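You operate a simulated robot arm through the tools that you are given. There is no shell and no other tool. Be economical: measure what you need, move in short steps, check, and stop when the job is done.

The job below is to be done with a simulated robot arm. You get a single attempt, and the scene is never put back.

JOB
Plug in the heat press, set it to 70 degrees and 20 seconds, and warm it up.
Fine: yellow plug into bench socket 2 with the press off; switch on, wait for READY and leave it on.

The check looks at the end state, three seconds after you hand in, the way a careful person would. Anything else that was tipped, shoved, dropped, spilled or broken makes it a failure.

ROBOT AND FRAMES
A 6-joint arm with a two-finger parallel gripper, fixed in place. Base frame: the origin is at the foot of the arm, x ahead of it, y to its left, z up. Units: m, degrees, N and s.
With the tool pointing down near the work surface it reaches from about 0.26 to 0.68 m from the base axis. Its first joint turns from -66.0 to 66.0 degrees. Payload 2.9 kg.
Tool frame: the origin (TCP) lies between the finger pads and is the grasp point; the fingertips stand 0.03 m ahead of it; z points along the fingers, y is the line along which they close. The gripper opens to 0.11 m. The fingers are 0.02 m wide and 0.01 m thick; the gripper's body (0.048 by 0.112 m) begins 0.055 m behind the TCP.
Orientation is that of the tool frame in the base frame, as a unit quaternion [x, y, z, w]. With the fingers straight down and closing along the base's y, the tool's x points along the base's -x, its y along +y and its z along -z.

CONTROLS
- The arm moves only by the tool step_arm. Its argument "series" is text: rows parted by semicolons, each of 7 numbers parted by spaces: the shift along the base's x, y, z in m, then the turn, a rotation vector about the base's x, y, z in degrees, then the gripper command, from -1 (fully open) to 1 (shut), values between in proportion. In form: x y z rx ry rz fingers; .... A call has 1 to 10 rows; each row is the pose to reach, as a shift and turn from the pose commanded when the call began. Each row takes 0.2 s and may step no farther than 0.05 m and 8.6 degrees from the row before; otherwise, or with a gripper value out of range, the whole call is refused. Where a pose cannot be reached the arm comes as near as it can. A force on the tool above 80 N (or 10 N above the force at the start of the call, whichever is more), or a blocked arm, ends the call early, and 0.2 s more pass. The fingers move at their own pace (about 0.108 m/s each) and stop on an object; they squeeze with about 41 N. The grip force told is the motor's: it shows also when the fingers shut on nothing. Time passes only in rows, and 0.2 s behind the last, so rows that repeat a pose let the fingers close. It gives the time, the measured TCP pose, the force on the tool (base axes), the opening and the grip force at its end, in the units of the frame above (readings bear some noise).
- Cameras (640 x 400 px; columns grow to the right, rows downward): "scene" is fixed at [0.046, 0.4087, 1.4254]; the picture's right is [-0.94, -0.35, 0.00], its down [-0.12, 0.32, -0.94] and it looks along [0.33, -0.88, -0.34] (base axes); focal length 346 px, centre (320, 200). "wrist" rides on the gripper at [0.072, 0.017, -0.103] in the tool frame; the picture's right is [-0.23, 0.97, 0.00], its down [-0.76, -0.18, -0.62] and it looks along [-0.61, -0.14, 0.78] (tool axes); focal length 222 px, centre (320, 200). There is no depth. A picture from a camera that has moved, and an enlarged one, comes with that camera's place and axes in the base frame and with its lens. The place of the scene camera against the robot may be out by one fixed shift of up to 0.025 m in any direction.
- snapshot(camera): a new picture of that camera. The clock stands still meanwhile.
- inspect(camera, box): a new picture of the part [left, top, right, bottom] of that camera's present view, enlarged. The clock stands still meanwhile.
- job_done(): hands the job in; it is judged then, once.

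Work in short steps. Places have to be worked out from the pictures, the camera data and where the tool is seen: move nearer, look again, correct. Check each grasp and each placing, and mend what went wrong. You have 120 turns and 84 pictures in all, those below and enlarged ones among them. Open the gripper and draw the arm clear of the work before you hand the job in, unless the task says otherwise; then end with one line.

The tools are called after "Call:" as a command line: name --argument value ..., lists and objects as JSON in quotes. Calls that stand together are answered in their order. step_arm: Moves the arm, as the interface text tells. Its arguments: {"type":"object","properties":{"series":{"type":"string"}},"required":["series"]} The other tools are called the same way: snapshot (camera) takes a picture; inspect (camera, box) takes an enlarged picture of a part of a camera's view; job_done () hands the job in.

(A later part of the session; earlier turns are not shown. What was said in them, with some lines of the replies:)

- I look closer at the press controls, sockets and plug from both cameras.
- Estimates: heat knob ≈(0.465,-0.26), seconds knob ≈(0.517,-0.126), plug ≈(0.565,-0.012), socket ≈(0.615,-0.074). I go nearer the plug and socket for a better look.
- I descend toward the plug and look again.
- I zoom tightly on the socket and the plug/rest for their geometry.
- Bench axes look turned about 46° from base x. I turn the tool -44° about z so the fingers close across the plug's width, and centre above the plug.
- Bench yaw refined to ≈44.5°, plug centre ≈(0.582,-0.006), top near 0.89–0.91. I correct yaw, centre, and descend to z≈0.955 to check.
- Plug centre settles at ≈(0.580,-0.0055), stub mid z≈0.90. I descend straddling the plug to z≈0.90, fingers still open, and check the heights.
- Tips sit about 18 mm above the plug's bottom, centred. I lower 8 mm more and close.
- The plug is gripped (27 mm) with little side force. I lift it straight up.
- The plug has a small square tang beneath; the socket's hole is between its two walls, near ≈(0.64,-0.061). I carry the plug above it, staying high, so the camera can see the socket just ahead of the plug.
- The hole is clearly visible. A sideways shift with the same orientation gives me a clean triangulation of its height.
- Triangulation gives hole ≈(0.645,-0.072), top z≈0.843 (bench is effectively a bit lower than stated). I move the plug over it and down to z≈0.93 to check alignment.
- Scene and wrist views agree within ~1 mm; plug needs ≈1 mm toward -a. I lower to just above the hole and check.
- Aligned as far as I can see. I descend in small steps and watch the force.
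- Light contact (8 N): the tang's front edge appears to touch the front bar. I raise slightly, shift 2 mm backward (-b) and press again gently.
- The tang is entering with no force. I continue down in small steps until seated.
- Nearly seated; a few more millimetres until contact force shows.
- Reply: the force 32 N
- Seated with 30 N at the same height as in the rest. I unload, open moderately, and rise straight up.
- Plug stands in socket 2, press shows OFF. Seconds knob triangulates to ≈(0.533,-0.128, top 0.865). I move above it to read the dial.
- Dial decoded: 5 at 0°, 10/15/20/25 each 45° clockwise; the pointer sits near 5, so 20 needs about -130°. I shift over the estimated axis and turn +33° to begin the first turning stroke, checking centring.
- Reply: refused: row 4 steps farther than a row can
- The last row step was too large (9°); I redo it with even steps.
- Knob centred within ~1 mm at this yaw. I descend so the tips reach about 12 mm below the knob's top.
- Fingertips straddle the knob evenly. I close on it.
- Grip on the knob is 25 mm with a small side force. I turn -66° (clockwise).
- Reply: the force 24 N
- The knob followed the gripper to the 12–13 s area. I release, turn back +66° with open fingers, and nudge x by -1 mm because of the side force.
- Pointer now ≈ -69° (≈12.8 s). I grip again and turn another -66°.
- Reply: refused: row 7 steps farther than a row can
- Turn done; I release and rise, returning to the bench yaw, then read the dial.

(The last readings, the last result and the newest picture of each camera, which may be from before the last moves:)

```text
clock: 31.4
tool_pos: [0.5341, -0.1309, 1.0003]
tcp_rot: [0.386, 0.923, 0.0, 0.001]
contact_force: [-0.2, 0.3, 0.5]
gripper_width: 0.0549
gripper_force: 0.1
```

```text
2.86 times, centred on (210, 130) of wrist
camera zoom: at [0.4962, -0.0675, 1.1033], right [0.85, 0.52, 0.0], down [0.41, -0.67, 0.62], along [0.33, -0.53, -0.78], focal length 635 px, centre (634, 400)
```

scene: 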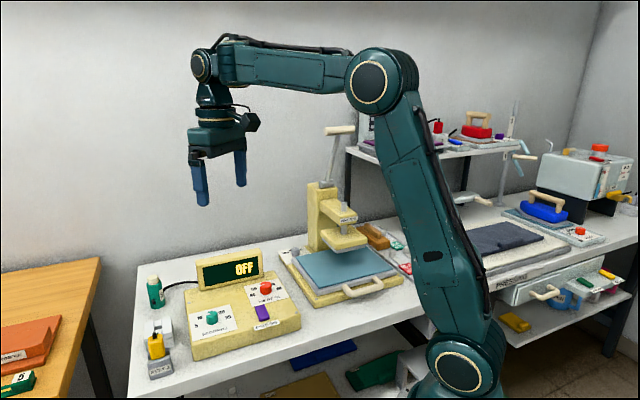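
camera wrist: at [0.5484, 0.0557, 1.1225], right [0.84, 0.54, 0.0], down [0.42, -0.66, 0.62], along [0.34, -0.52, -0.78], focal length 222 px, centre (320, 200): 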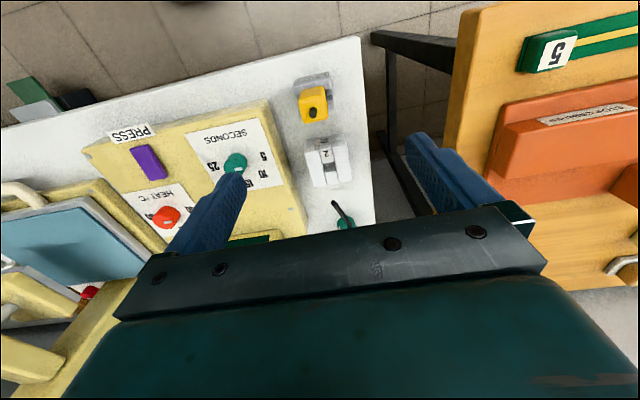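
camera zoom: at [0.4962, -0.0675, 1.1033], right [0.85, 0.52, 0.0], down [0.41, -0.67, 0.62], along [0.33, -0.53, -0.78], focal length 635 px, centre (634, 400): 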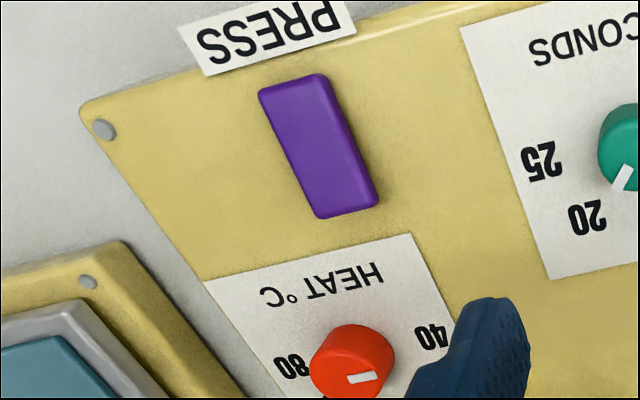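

I zoom in on the seconds knob to read the pointer angle accurately.

Call:
inspect --camera "wrist" --box '[290, 80, 350, 150]'

Call:
inspect --camera "scene" --box '[195, 290, 255, 340]'

```text
5.71 times, centred on (320, 115) of wrist
camera zoom: at [0.4962, -0.0675, 1.1033], right [0.85, 0.52, 0.0], down [0.41, -0.67, 0.62], along [0.33, -0.53, -0.78], focal length 1269 px, centre (320, 686)
```

zoom: 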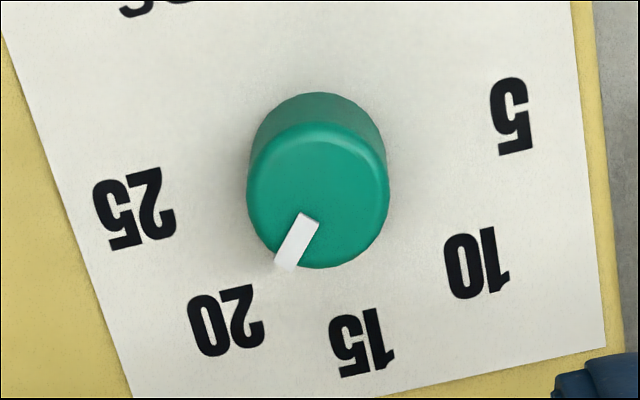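

```text
8.00 times, centred on (225, 315) of scene
camera zoom: at [0.046, 0.4087, 1.4254], right [-0.94, -0.35, 0.0], down [-0.12, 0.32, -0.94], along [0.33, -0.88, -0.34], focal length 2769 px, centre (1080, -720)
```

zoom: 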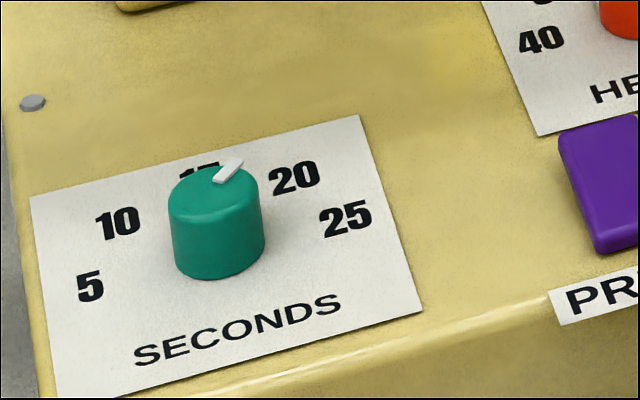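

Pointer ≈ -128°, 20 lies at -135°. I descend again and trim by about -8°.

Call:
step_arm --series "0.0005 -0.0007 -0.04 0 0 0 0; 0.0005 -0.0007 -0.08 0 0 0 0; 0.0005 -0.0007 -0.105 0 0 0 0; 0.0005 -0.0007 -0.116 0 0 0 0; 0.0005 -0.0007 -0.116 0 0 0 0.5; 0.0005 -0.0007 -0.116 0 0 0 1; 0.0005 -0.0007 -0.116 0 0 0 1"

Call:
step_arm --series "0 0 0 0 0 -4 1; 0 0 0 0 0 -8 1; 0 0 0 0 0 -8 1; 0 0 0 0 0 -8 0.5; 0 0 0 0 0 -8 0; 0 0 0 0 0 -8 0; 0 0 0.04 0 0 -8 0; 0 0 0.08 0 0 -4 0; 0 0 0.115 0 0 0 0; 0 0 0.115 0 0 0 0"

Call:
inspect --camera "wrist" --box '[290, 80, 350, 150]'

```text
clock: 33.0
tool_pos: [0.536, -0.1326, 0.883]
tcp_rot: [0.386, 0.922, -0.001, 0.001]
contact_force: [3.2, 3.2, -6.9]
gripper_width: 0.0254
gripper_force: 45.4
```

```text
clock: 35.2
tool_pos: [0.5346, -0.1331, 0.9994]
tcp_rot: [0.386, 0.923, 0.0, 0.0]
contact_force: [-0.4, 0.3, 0.3]
gripper_width: 0.055
gripper_force: 0.1
```

```text
5.71 times, centred on (320, 115) of wrist
camera zoom: at [0.4971, -0.0689, 1.1017], right [0.85, 0.52, 0.0], down [0.41, -0.67, 0.62], along [0.32, -0.53, -0.78], focal length 1269 px, centre (320, 686)
```

zoom: 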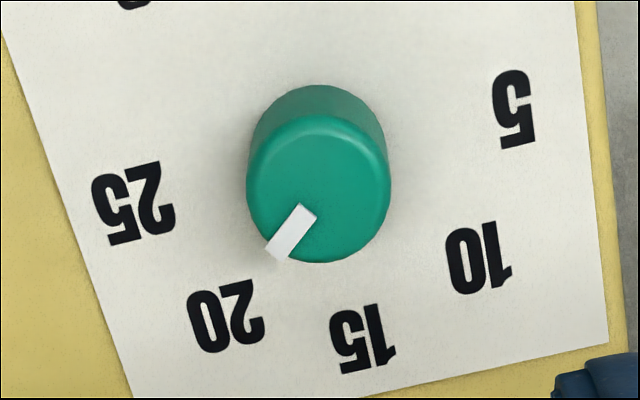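

Seconds pointer now at ≈ -136.7° ≈ 20 s. Next the heat knob, estimated at ≈(0.472,-0.273); I move above it at the same height.

Call:
step_arm --series "-0.0156 -0.035 0.01 0 0 0 0; -0.0312 -0.07 0.01 0 0 0 0; -0.0468 -0.105 0.01 0 0 0 0; -0.0625 -0.14 0.01 0 0 0 0; -0.0625 -0.14 0 0 0 0 0; -0.0625 -0.14 0 0 0 0 0"

Call:
snapshot --camera "wrist"

Call:
inspect --camera "wrist" --box '[280, 80, 360, 160]'

Call:
snapshot --camera "scene"

```text
clock: 36.6
tool_pos: [0.4741, -0.2717, 0.9969]
tcp_rot: [0.387, 0.922, -0.001, 0.001]
contact_force: [0.3, 0.3, -0.6]
gripper_width: 0.0548
gripper_force: 0.0
```

```text
37 pictures are left
camera wrist: at [0.435, -0.2088, 1.1005], right [0.85, 0.52, 0.0], down [0.41, -0.67, 0.62], along [0.32, -0.53, -0.78], focal length 222 px, centre (320, 200)
```

wrist: 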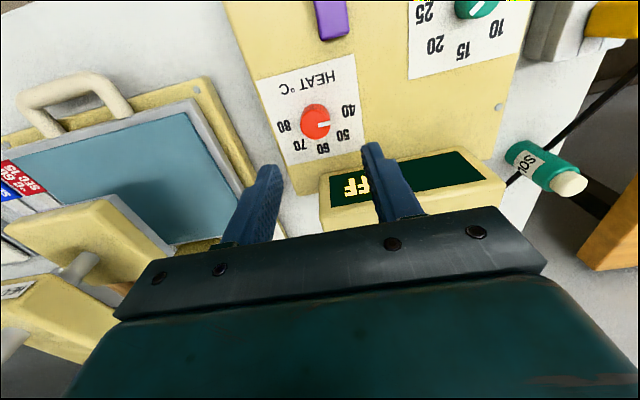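

```text
5.00 times, centred on (320, 120) of wrist
camera zoom: at [0.435, -0.2088, 1.1005], right [0.85, 0.52, 0.0], down [0.41, -0.67, 0.62], along [0.32, -0.53, -0.78], focal length 1111 px, centre (320, 600)
```

zoom: 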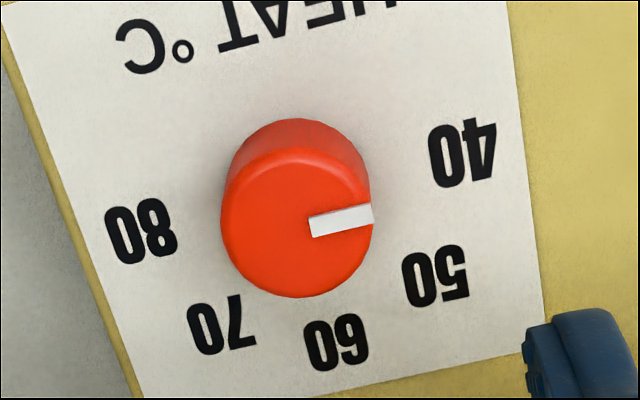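

```text
35 pictures are left
```

scene: 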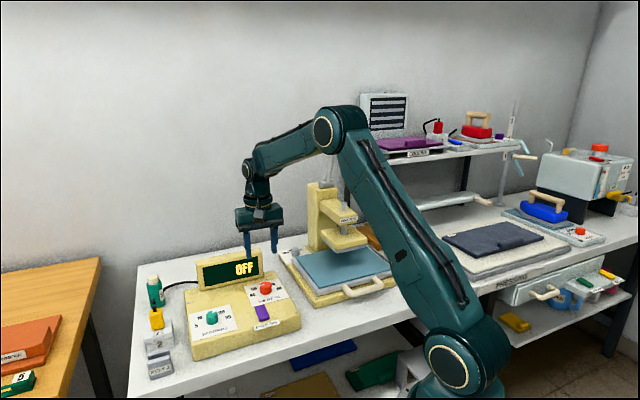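

Heat dial: 40 at 0°, 70 at -135°, pointer ≈ -4°. Knob axis ≈(0.477,-0.284). I shift there, turn +33° and check centring.

Call:
step_arm --series "0.001 -0.004 0 0 0 8.25 0; 0.002 -0.008 -0.01 0 0 16.5 0; 0.003 -0.0122 -0.03 0 0 24.75 0; 0.003 -0.0122 -0.046 0 0 33 0; 0.003 -0.0122 -0.046 0 0 33 0"

Call:
inspect --camera "wrist" --box '[250, 60, 390, 180]'

Call:
inspect --camera "scene" --box '[180, 220, 320, 340]'

```text
clock: 37.8
tool_pos: [0.4765, -0.2846, 0.951]
tcp_rot: [0.108, 0.994, 0.0, 0.001]
contact_force: [0.3, 0.3, -0.1]
gripper_width: 0.0551
gripper_force: 0.2
```

```text
3.33 times, centred on (320, 120) of wrist
camera zoom: at [0.4095, -0.2528, 1.0548], right [0.43, 0.9, 0.0], down [0.71, -0.34, 0.62], along [0.56, -0.27, -0.78], focal length 740 px, centre (320, 467)
```

zoom: 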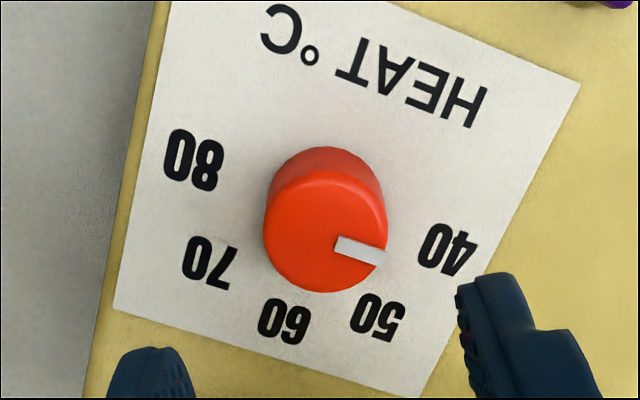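

```text
3.33 times, centred on (250, 280) of scene
camera zoom: at [0.046, 0.4087, 1.4254], right [-0.94, -0.35, 0.0], down [-0.12, 0.32, -0.94], along [0.33, -0.88, -0.34], focal length 1154 px, centre (553, -67)
```

zoom: 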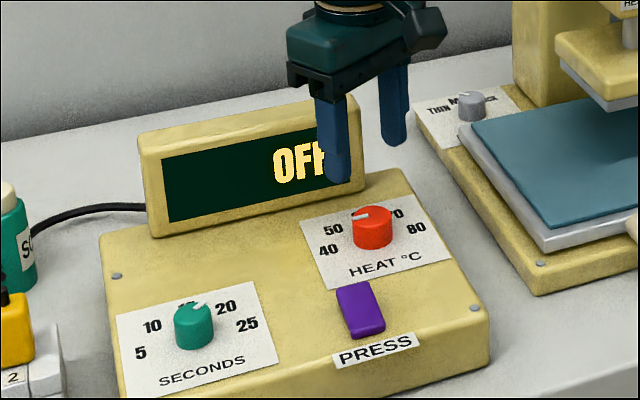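

Knob is ~2 mm toward +a' of the TCP. I correct by (0.0005, 0.0022), descend to z≈0.884 and check.

Call:
step_arm --series "0.0005 0.0022 -0.03 0 0 0 0; 0.0005 0.0022 -0.05 0 0 0 0; 0.0005 0.0022 -0.06 0 0 0 0; 0.0005 0.0022 -0.067 0 0 0 0; 0.0005 0.0022 -0.067 0 0 0 0.3; 0.0005 0.0022 -0.067 0 0 0 1; 0.0005 0.0022 -0.067 0 0 0 1; 0.0005 0.0022 -0.067 0 0 0 1"

Call:
inspect --camera "wrist" --box '[250, 80, 390, 200]'

Call:
inspect --camera "scene" --box '[180, 220, 320, 340]'

```text
clock: 39.6
tool_pos: [0.4754, -0.2836, 0.8846]
tcp_rot: [0.109, 0.994, -0.001, 0.0]
contact_force: [-0.1, -8.9, -6.7]
gripper_width: 0.0314
gripper_force: 44.4
```

```text
3.33 times, centred on (320, 140) of wrist
camera zoom: at [0.4094, -0.2503, 0.9877], right [0.43, 0.9, 0.0], down [0.7, -0.34, 0.62], along [0.56, -0.27, -0.78], focal length 740 px, centre (320, 400)
```

zoom: 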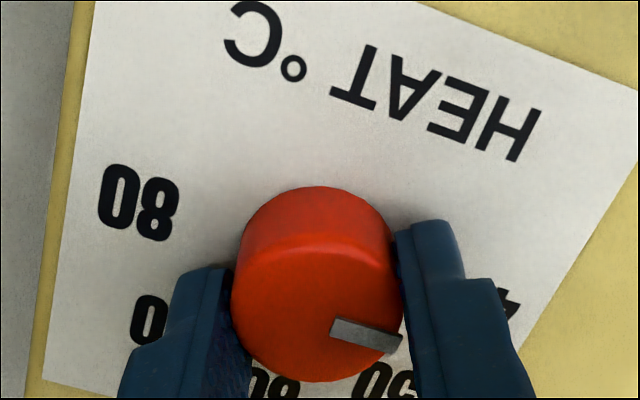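

```text
3.33 times, centred on (250, 280) of scene
camera zoom: at [0.0461, 0.4084, 1.4255], right [-0.94, -0.35, 0.0], down [-0.12, 0.32, -0.94], along [0.33, -0.88, -0.34], focal length 1154 px, centre (553, -67)
```

zoom: 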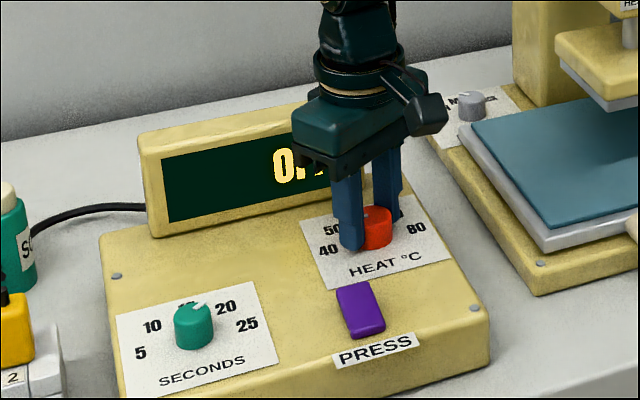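

Good grip (31 mm), side force -9 N in y so I ease y by -1 mm, and turn -66° clockwise.

Call:
step_arm --series "0 -0.001 0 0 0 -8.25 1; 0 -0.001 0 0 0 -16.5 1; 0 -0.001 0 0 0 -24.75 1; 0 -0.001 0 0 0 -33 1; 0 -0.001 0 0 0 -33 1"

Call:
step_arm --series "0 0 0 0 0 -8.25 1; 0 0 0 0 0 -16.5 1; 0 0 0 0 0 -24.75 1; 0 0 0 0 0 -33 1; 0 0 0 0 0 -33 1"

Call:
inspect --camera "wrist" --box '[250, 80, 390, 200]'

```text
clock: 40.8
tool_pos: [0.4765, -0.2843, 0.8841]
tcp_rot: [0.389, 0.921, 0.001, -0.001]
contact_force: [-6.5, -16.7, -11.2]
gripper_width: 0.0314
gripper_force: 45.2
```

```text
clock: 42.0
tool_pos: [0.4745, -0.2854, 0.8845]
tcp_rot: [0.635, 0.772, 0.0, -0.001]
contact_force: [-19.9, -15.5, -8.6]
gripper_width: 0.0312
gripper_force: 45.3
```

```text
3.33 times, centred on (320, 140) of wrist
camera zoom: at [0.4778, -0.2101, 0.9878], right [1.0, -0.04, 0.0], down [-0.03, -0.78, 0.62], along [-0.03, -0.62, -0.78], focal length 740 px, centre (320, 400)
```

zoom: 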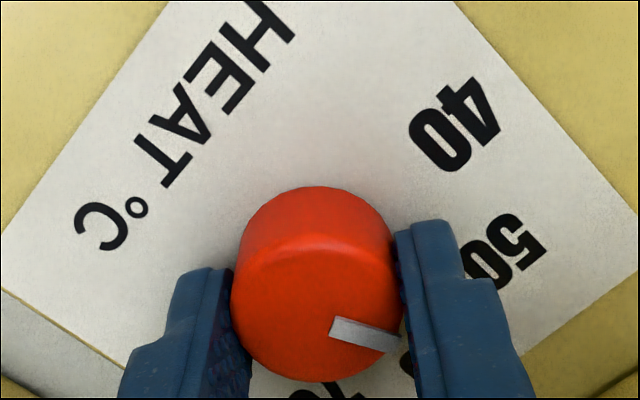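

Knob follows. I release, shift slightly along the side force, and rotate back +66° with open fingers.

Call:
step_arm --series "-0.0012 -0.001 0 0 0 0 0.3; -0.0012 -0.001 0 0 0 0 0; -0.0012 -0.001 0 0 0 8.25 0; -0.0012 -0.001 0 0 0 16.5 0; -0.0012 -0.001 0 0 0 24.75 0; -0.0012 -0.001 0 0 0 33 0; -0.0012 -0.001 0 0 0 41.25 0; -0.0012 -0.001 0 0 0 49.5 0; -0.0012 -0.001 0 0 0 57.75 0; -0.0012 -0.001 0 0 0 66 0"

Call:
step_arm --series "0 0 0 0 0 0 0.5; 0 0 0 0 0 0 1; 0 0 0 0 0 0 1"

Call:
inspect --camera "wrist" --box '[250, 80, 390, 200]'

```text
clock: 44.2
tool_pos: [0.4762, -0.2843, 0.8852]
tcp_rot: [0.107, 0.994, 0.0, 0.001]
contact_force: [0.1, -0.1, -1.1]
gripper_width: 0.0551
gripper_force: 0.1
```

```text
clock: 45.0
tool_pos: [0.4748, -0.2844, 0.8856]
tcp_rot: [0.107, 0.994, 0.0, 0.0]
contact_force: [3.2, 12.5, 2.2]
gripper_width: 0.0309
gripper_force: 44.9
```

```text
3.33 times, centred on (320, 140) of wrist
camera zoom: at [0.409, -0.2508, 0.9884], right [0.43, 0.9, 0.0], down [0.71, -0.34, 0.62], along [0.56, -0.27, -0.78], focal length 740 px, centre (320, 400)
```

zoom: 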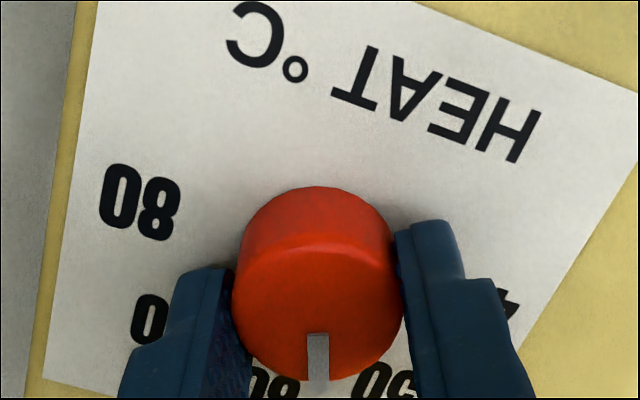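

Pointer is about halfway; second stroke of -66°, y eased +1 mm back.

Call:
step_arm --series "0 0.001 0 0 0 -8.25 1; 0 0.001 0 0 0 -16.5 1; 0 0.001 0 0 0 -24.75 1; 0 0.001 0 0 0 -33 1; 0 0.001 0 0 0 -41.25 1; 0 0.001 0 0 0 -49.5 1; 0 0.001 0 0 0 -57.75 1; 0 0.001 0 0 0 -66 1; 0 0.001 0 0 0 -67 1; 0 0.001 0 0 0 -67 1"

Call:
step_arm --series "0 0 0 0 0 0 0.5; 0 0 0 0 0 0 0; 0 0 0 0 0 0 0; 0 0 0.03 0 0 8.5 0; 0 0 0.06 0 0 17 0; 0 0 0.09 0 0 25.5 0; 0 0 0.115 0 0 34 0; 0 0 0.115 0 0 34 0"

Call:
inspect --camera "wrist" --box '[290, 80, 350, 150]'

```text
clock: 47.2
tool_pos: [0.4743, -0.2845, 0.8843]
tcp_rot: [0.641, 0.767, -0.001, 0.0]
contact_force: [-14.1, -12.6, -0.5]
gripper_width: 0.0309
gripper_force: 45.3
```

```text
clock: 49.0
tool_pos: [0.4757, -0.283, 0.9995]
tcp_rot: [0.386, 0.922, 0.0, -0.001]
contact_force: [0.1, 0.4, 0.2]
gripper_width: 0.0548
gripper_force: 0.1
```

```text
5.71 times, centred on (320, 115) of wrist
camera zoom: at [0.4371, -0.2198, 1.1036], right [0.85, 0.52, 0.0], down [0.41, -0.67, 0.62], along [0.33, -0.53, -0.78], focal length 1269 px, centre (320, 686)
```

zoom: 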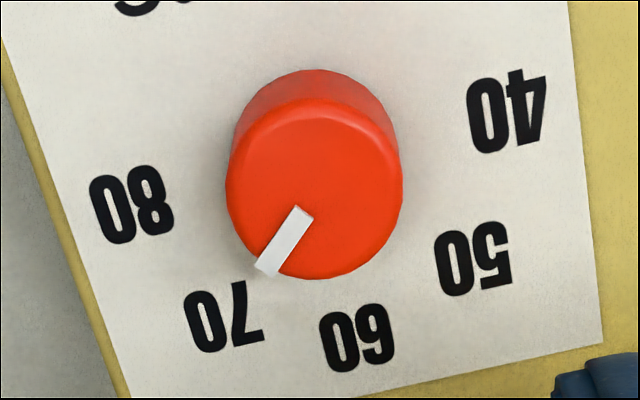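

Heat pointer reads ≈ -134.5° ≈ 70 °C. Now I move over the purple switch, estimated ≈(0.435,-0.192), to look at its shape.

Call:
step_arm --series "-0.0137 0.0305 0 0 0 0 0; -0.0274 0.061 0 0 0 0 0; -0.041 0.0914 0 0 0 0 0.5; -0.041 0.0914 0 0 0 0 1; -0.041 0.0914 0 0 0 0 1"

Call:
inspect --camera "wrist" --box '[270, 70, 370, 170]'

Call:
inspect --camera "scene" --box '[200, 250, 310, 340]'

```text
clock: 50.2
tool_pos: [0.4341, -0.1924, 0.9998]
tcp_rot: [0.387, 0.922, 0.0, 0.001]
contact_force: [0.4, -0.7, -0.2]
gripper_width: 0.0001
gripper_force: 37.5
```

```text
4.00 times, centred on (320, 120) of wrist
camera zoom: at [0.396, -0.1288, 1.1028], right [0.85, 0.52, 0.0], down [0.41, -0.67, 0.62], along [0.32, -0.53, -0.78], focal length 888 px, centre (320, 520)
```

zoom: 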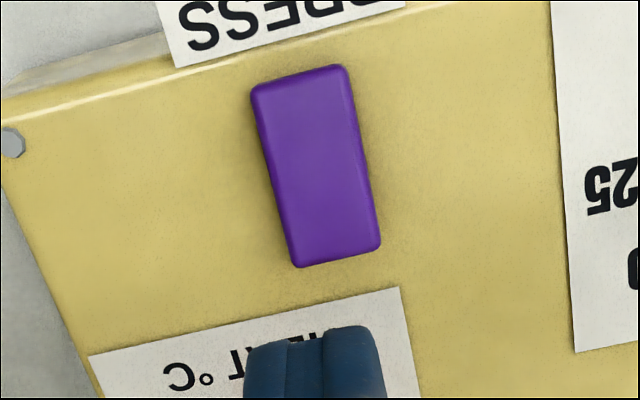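

```text
4.44 times, centred on (255, 295) of scene
camera zoom: at [0.046, 0.4087, 1.4254], right [-0.94, -0.35, 0.0], down [-0.12, 0.32, -0.94], along [0.33, -0.88, -0.34], focal length 1538 px, centre (609, -222)
```

zoom: 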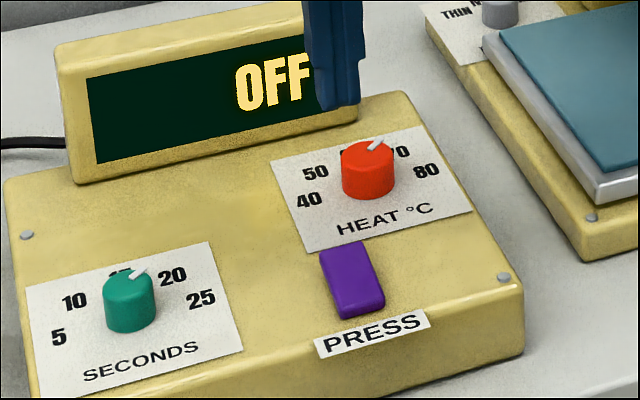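

I zoom on the switch to see which end is raised.

Call:
inspect --camera "scene" --box '[245, 295, 285, 325]'

```text
13.33 times, centred on (265, 310) of scene
camera zoom: at [0.046, 0.4087, 1.4254], right [-0.94, -0.35, 0.0], down [-0.12, 0.32, -0.94], along [0.33, -0.88, -0.34], focal length 4615 px, centre (1053, -1267)
```

zoom: 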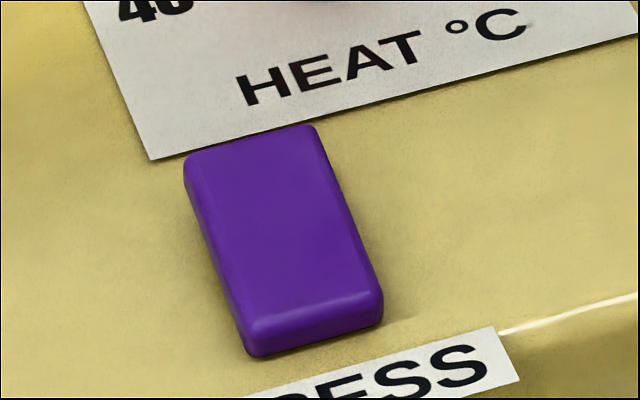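

The back end (toward the HEAT panel) is about 8 mm higher than the front, so pressing the back end should rock it on. I move to 17 mm behind centre with closed fingers and descend to just above it.

Call:
step_arm --series "0.0119 -0.0121 -0.03 0 0 0 1; 0.0119 -0.0121 -0.065 0 0 0 1; 0.0119 -0.0121 -0.09 0 0 0 1; 0.0119 -0.0121 -0.1 0 0 0 1; 0.0119 -0.0121 -0.1 0 0 0 1"

Call:
inspect --camera "scene" --box '[220, 250, 300, 330]'

Call:
inspect --camera "wrist" --box '[270, 90, 370, 190]'

```text
clock: 51.4
tool_pos: [0.4461, -0.2045, 0.8995]
tcp_rot: [0.387, 0.922, 0.0, 0.0]
contact_force: [0.3, 0.1, -1.3]
gripper_width: 0.0
gripper_force: 37.2
```

```text
5.00 times, centred on (260, 290) of scene
camera zoom: at [0.046, 0.4087, 1.4254], right [-0.94, -0.35, 0.0], down [-0.12, 0.32, -0.94], along [0.33, -0.88, -0.34], focal length 1731 px, centre (620, -250)
```

zoom: 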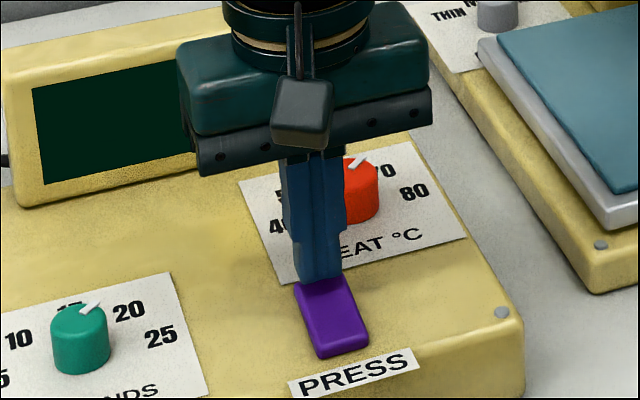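

```text
4.00 times, centred on (320, 140) of wrist
camera zoom: at [0.4082, -0.1404, 1.0029], right [0.85, 0.52, 0.0], down [0.41, -0.67, 0.62], along [0.32, -0.53, -0.78], focal length 888 px, centre (320, 440)
```

zoom: 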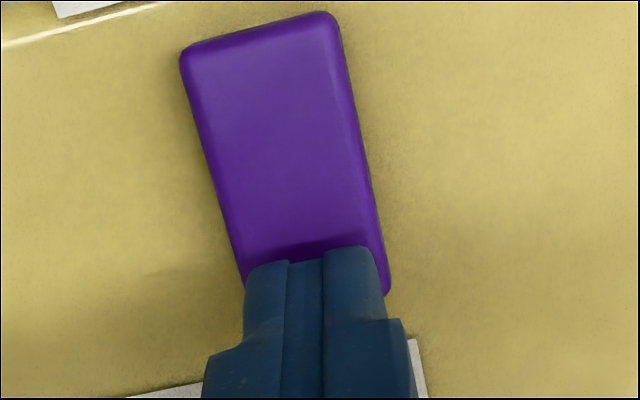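

The tips are just over the back end. I press down in 2 mm steps, then look.

Call:
step_arm --series "0 0 -0.004 0 0 0 1; 0 0 -0.007 0 0 0 1; 0 0 -0.01 0 0 0 1; 0 0 -0.012 0 0 0 1; 0 0 -0.014 0 0 0 1"

Call:
inspect --camera "scene" --box '[190, 240, 310, 330]'

```text
clock: 52.6
tool_pos: [0.4471, -0.2053, 0.8907]
tcp_rot: [0.387, 0.922, 0.0, 0.003]
contact_force: [-17.7, 2.0, 61.6]
gripper_width: 0.0001
gripper_force: 38.0
```

```text
4.44 times, centred on (250, 285) of scene
camera zoom: at [0.0447, 0.4092, 1.4253], right [-0.94, -0.35, 0.0], down [-0.12, 0.32, -0.94], along [0.33, -0.88, -0.34], focal length 1538 px, centre (631, -178)
```

zoom: 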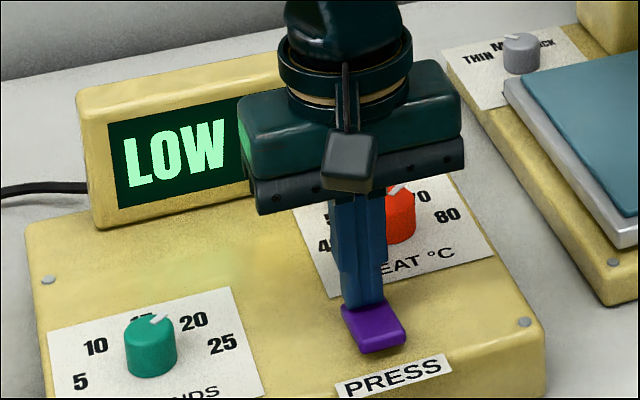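

The display lit up: "LOW" (presumably still warming). I back off upward and watch.

Call:
step_arm --series "0 0 0.014 0 0 0 1; 0 0 0.05 0 0 0 1; 0 0 0.09 0 0 0 1; 0 0 0.13 0 0 0 1; 0 0 0.13 0 0 0 0.5; -0.02 0.02 0.14 0 0 0 0; -0.04 0.04 0.15 0 0 0 -0.5; -0.06 0.06 0.16 0 0 0 -1; -0.06 0.06 0.16 0 0 0 -1; -0.06 0.06 0.16 0 0 0 -1"

Call:
inspect --camera "scene" --box '[130, 230, 320, 390]'

```text
clock: 54.8
tool_pos: [0.3868, -0.1442, 1.0463]
tcp_rot: [0.386, 0.922, -0.001, 0.0]
contact_force: [-0.9, -0.3, -1.1]
gripper_width: 0.1101
gripper_force: 0.1
```

```text
2.50 times, centred on (225, 310) of scene
camera zoom: at [0.046, 0.4087, 1.4254], right [-0.94, -0.35, 0.0], down [-0.12, 0.32, -0.94], along [0.33, -0.88, -0.34], focal length 865 px, centre (558, -75)
```

zoom: 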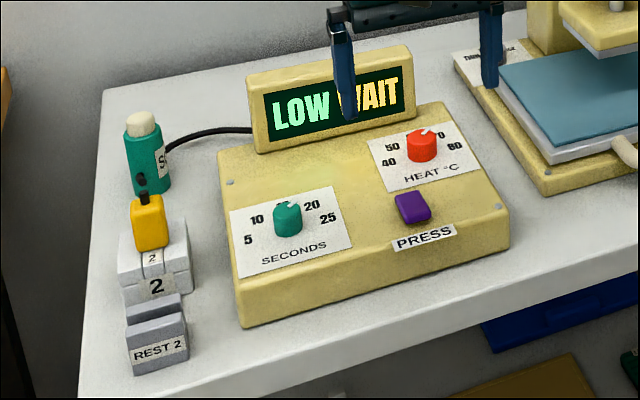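

Display: "LOW WAIT" — warming. I draw the arm up clear and wait.

Call:
step_arm --series "0 0 0.04 0 0 0 -1; 0 0 0.08 0 0 0 -1; 0 0 0.12 0 0 0 -1; 0 0 0.14 0 0 0 -1; 0 0 0.14 0 0 0 -1; 0 0 0.14 0 0 0 -1; 0 0 0.14 0 0 0 -1; 0 0 0.14 0 0 0 -1; 0 0 0.14 0 0 0 -1; 0 0 0.14 0 0 0 -1"

Call:
step_arm --series "0 0 0 0 0 0 -1; 0 0 0 0 0 0 -1; 0 0 0 0 0 0 -1; 0 0 0 0 0 0 -1; 0 0 0 0 0 0 -1; 0 0 0 0 0 0 -1; 0 0 0 0 0 0 -1; 0 0 0 0 0 0 -1; 0 0 0 0 0 0 -1; 0 0 0 0 0 0 -1"

Call:
inspect --camera "scene" --box '[170, 230, 310, 340]'

```text
clock: 57.0
tool_pos: [0.3857, -0.1443, 1.1869]
tcp_rot: [0.386, 0.922, 0.0, 0.0]
contact_force: [-0.6, 0.3, 0.0]
gripper_width: 0.1099
gripper_force: 0.2
```

```text
clock: 59.2
tool_pos: [0.3853, -0.1441, 1.1872]
tcp_rot: [0.386, 0.922, 0.0, 0.0]
contact_force: [-0.5, 0.1, -0.2]
gripper_width: 0.1102
gripper_force: 0.1
```

```text
3.64 times, centred on (240, 285) of scene
camera zoom: at [0.046, 0.4087, 1.4254], right [-0.94, -0.35, 0.0], down [-0.12, 0.32, -0.94], along [0.33, -0.88, -0.34], focal length 1259 px, centre (611, -109)
```

zoom: 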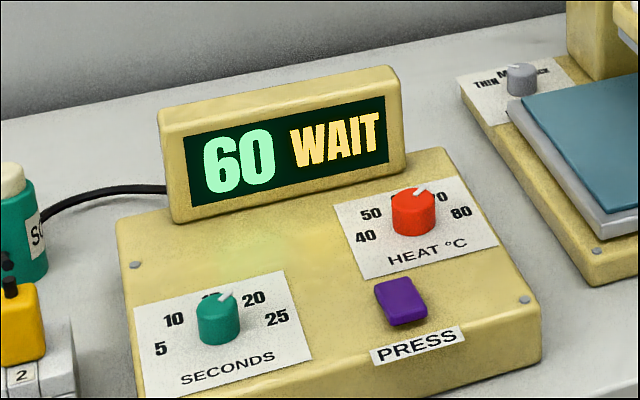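

The temperature is rising (60). I keep waiting.

Call:
step_arm --series "0 0 0 0 0 0 -1; 0 0 0 0 0 0 -1; 0 0 0 0 0 0 -1; 0 0 0 0 0 0 -1; 0 0 0 0 0 0 -1; 0 0 0 0 0 0 -1; 0 0 0 0 0 0 -1; 0 0 0 0 0 0 -1; 0 0 0 0 0 0 -1; 0 0 0 0 0 0 -1"

Call:
step_arm --series "0 0 0 0 0 0 -1; 0 0 0 0 0 0 -1; 0 0 0 0 0 0 -1; 0 0 0 0 0 0 -1; 0 0 0 0 0 0 -1; 0 0 0 0 0 0 -1; 0 0 0 0 0 0 -1; 0 0 0 0 0 0 -1; 0 0 0 0 0 0 -1; 0 0 0 0 0 0 -1"

Call:
inspect --camera "scene" --box '[170, 230, 310, 340]'

```text
clock: 61.4
tool_pos: [0.3856, -0.1435, 1.1862]
tcp_rot: [0.386, 0.922, 0.001, -0.001]
contact_force: [0.4, -0.3, -0.6]
gripper_width: 0.1101
gripper_force: 0.0
```

```text
clock: 63.6
tool_pos: [0.3854, -0.1444, 1.1862]
tcp_rot: [0.387, 0.922, 0.0, 0.0]
contact_force: [0.4, 1.0, 0.5]
gripper_width: 0.1098
gripper_force: 0.0
```

```text
3.64 times, centred on (240, 285) of scene
camera zoom: at [0.046, 0.4087, 1.4254], right [-0.94, -0.35, 0.0], down [-0.12, 0.32, -0.94], along [0.33, -0.88, -0.34], focal length 1259 px, centre (611, -109)
```

zoom: 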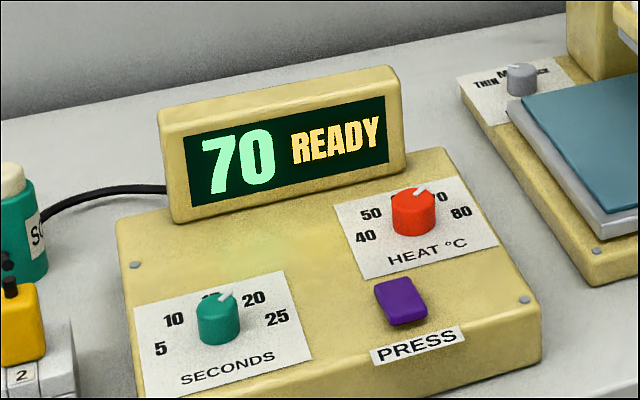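

The display reads "70 READY". The plug is in socket 2, the seconds pointer is at 20, and the arm is clear with the gripper open, so I hand in.

Call:
job_done

```text
The job is handed in.
```

The job is handed in: the yellow plug went into bench socket 2 with the press off, the knobs are set to 70 degrees and 20 seconds, and the press is left on showing "70 READY"; the 20 seconds is read from the knob's pointer only, since the display doesn't show the time.
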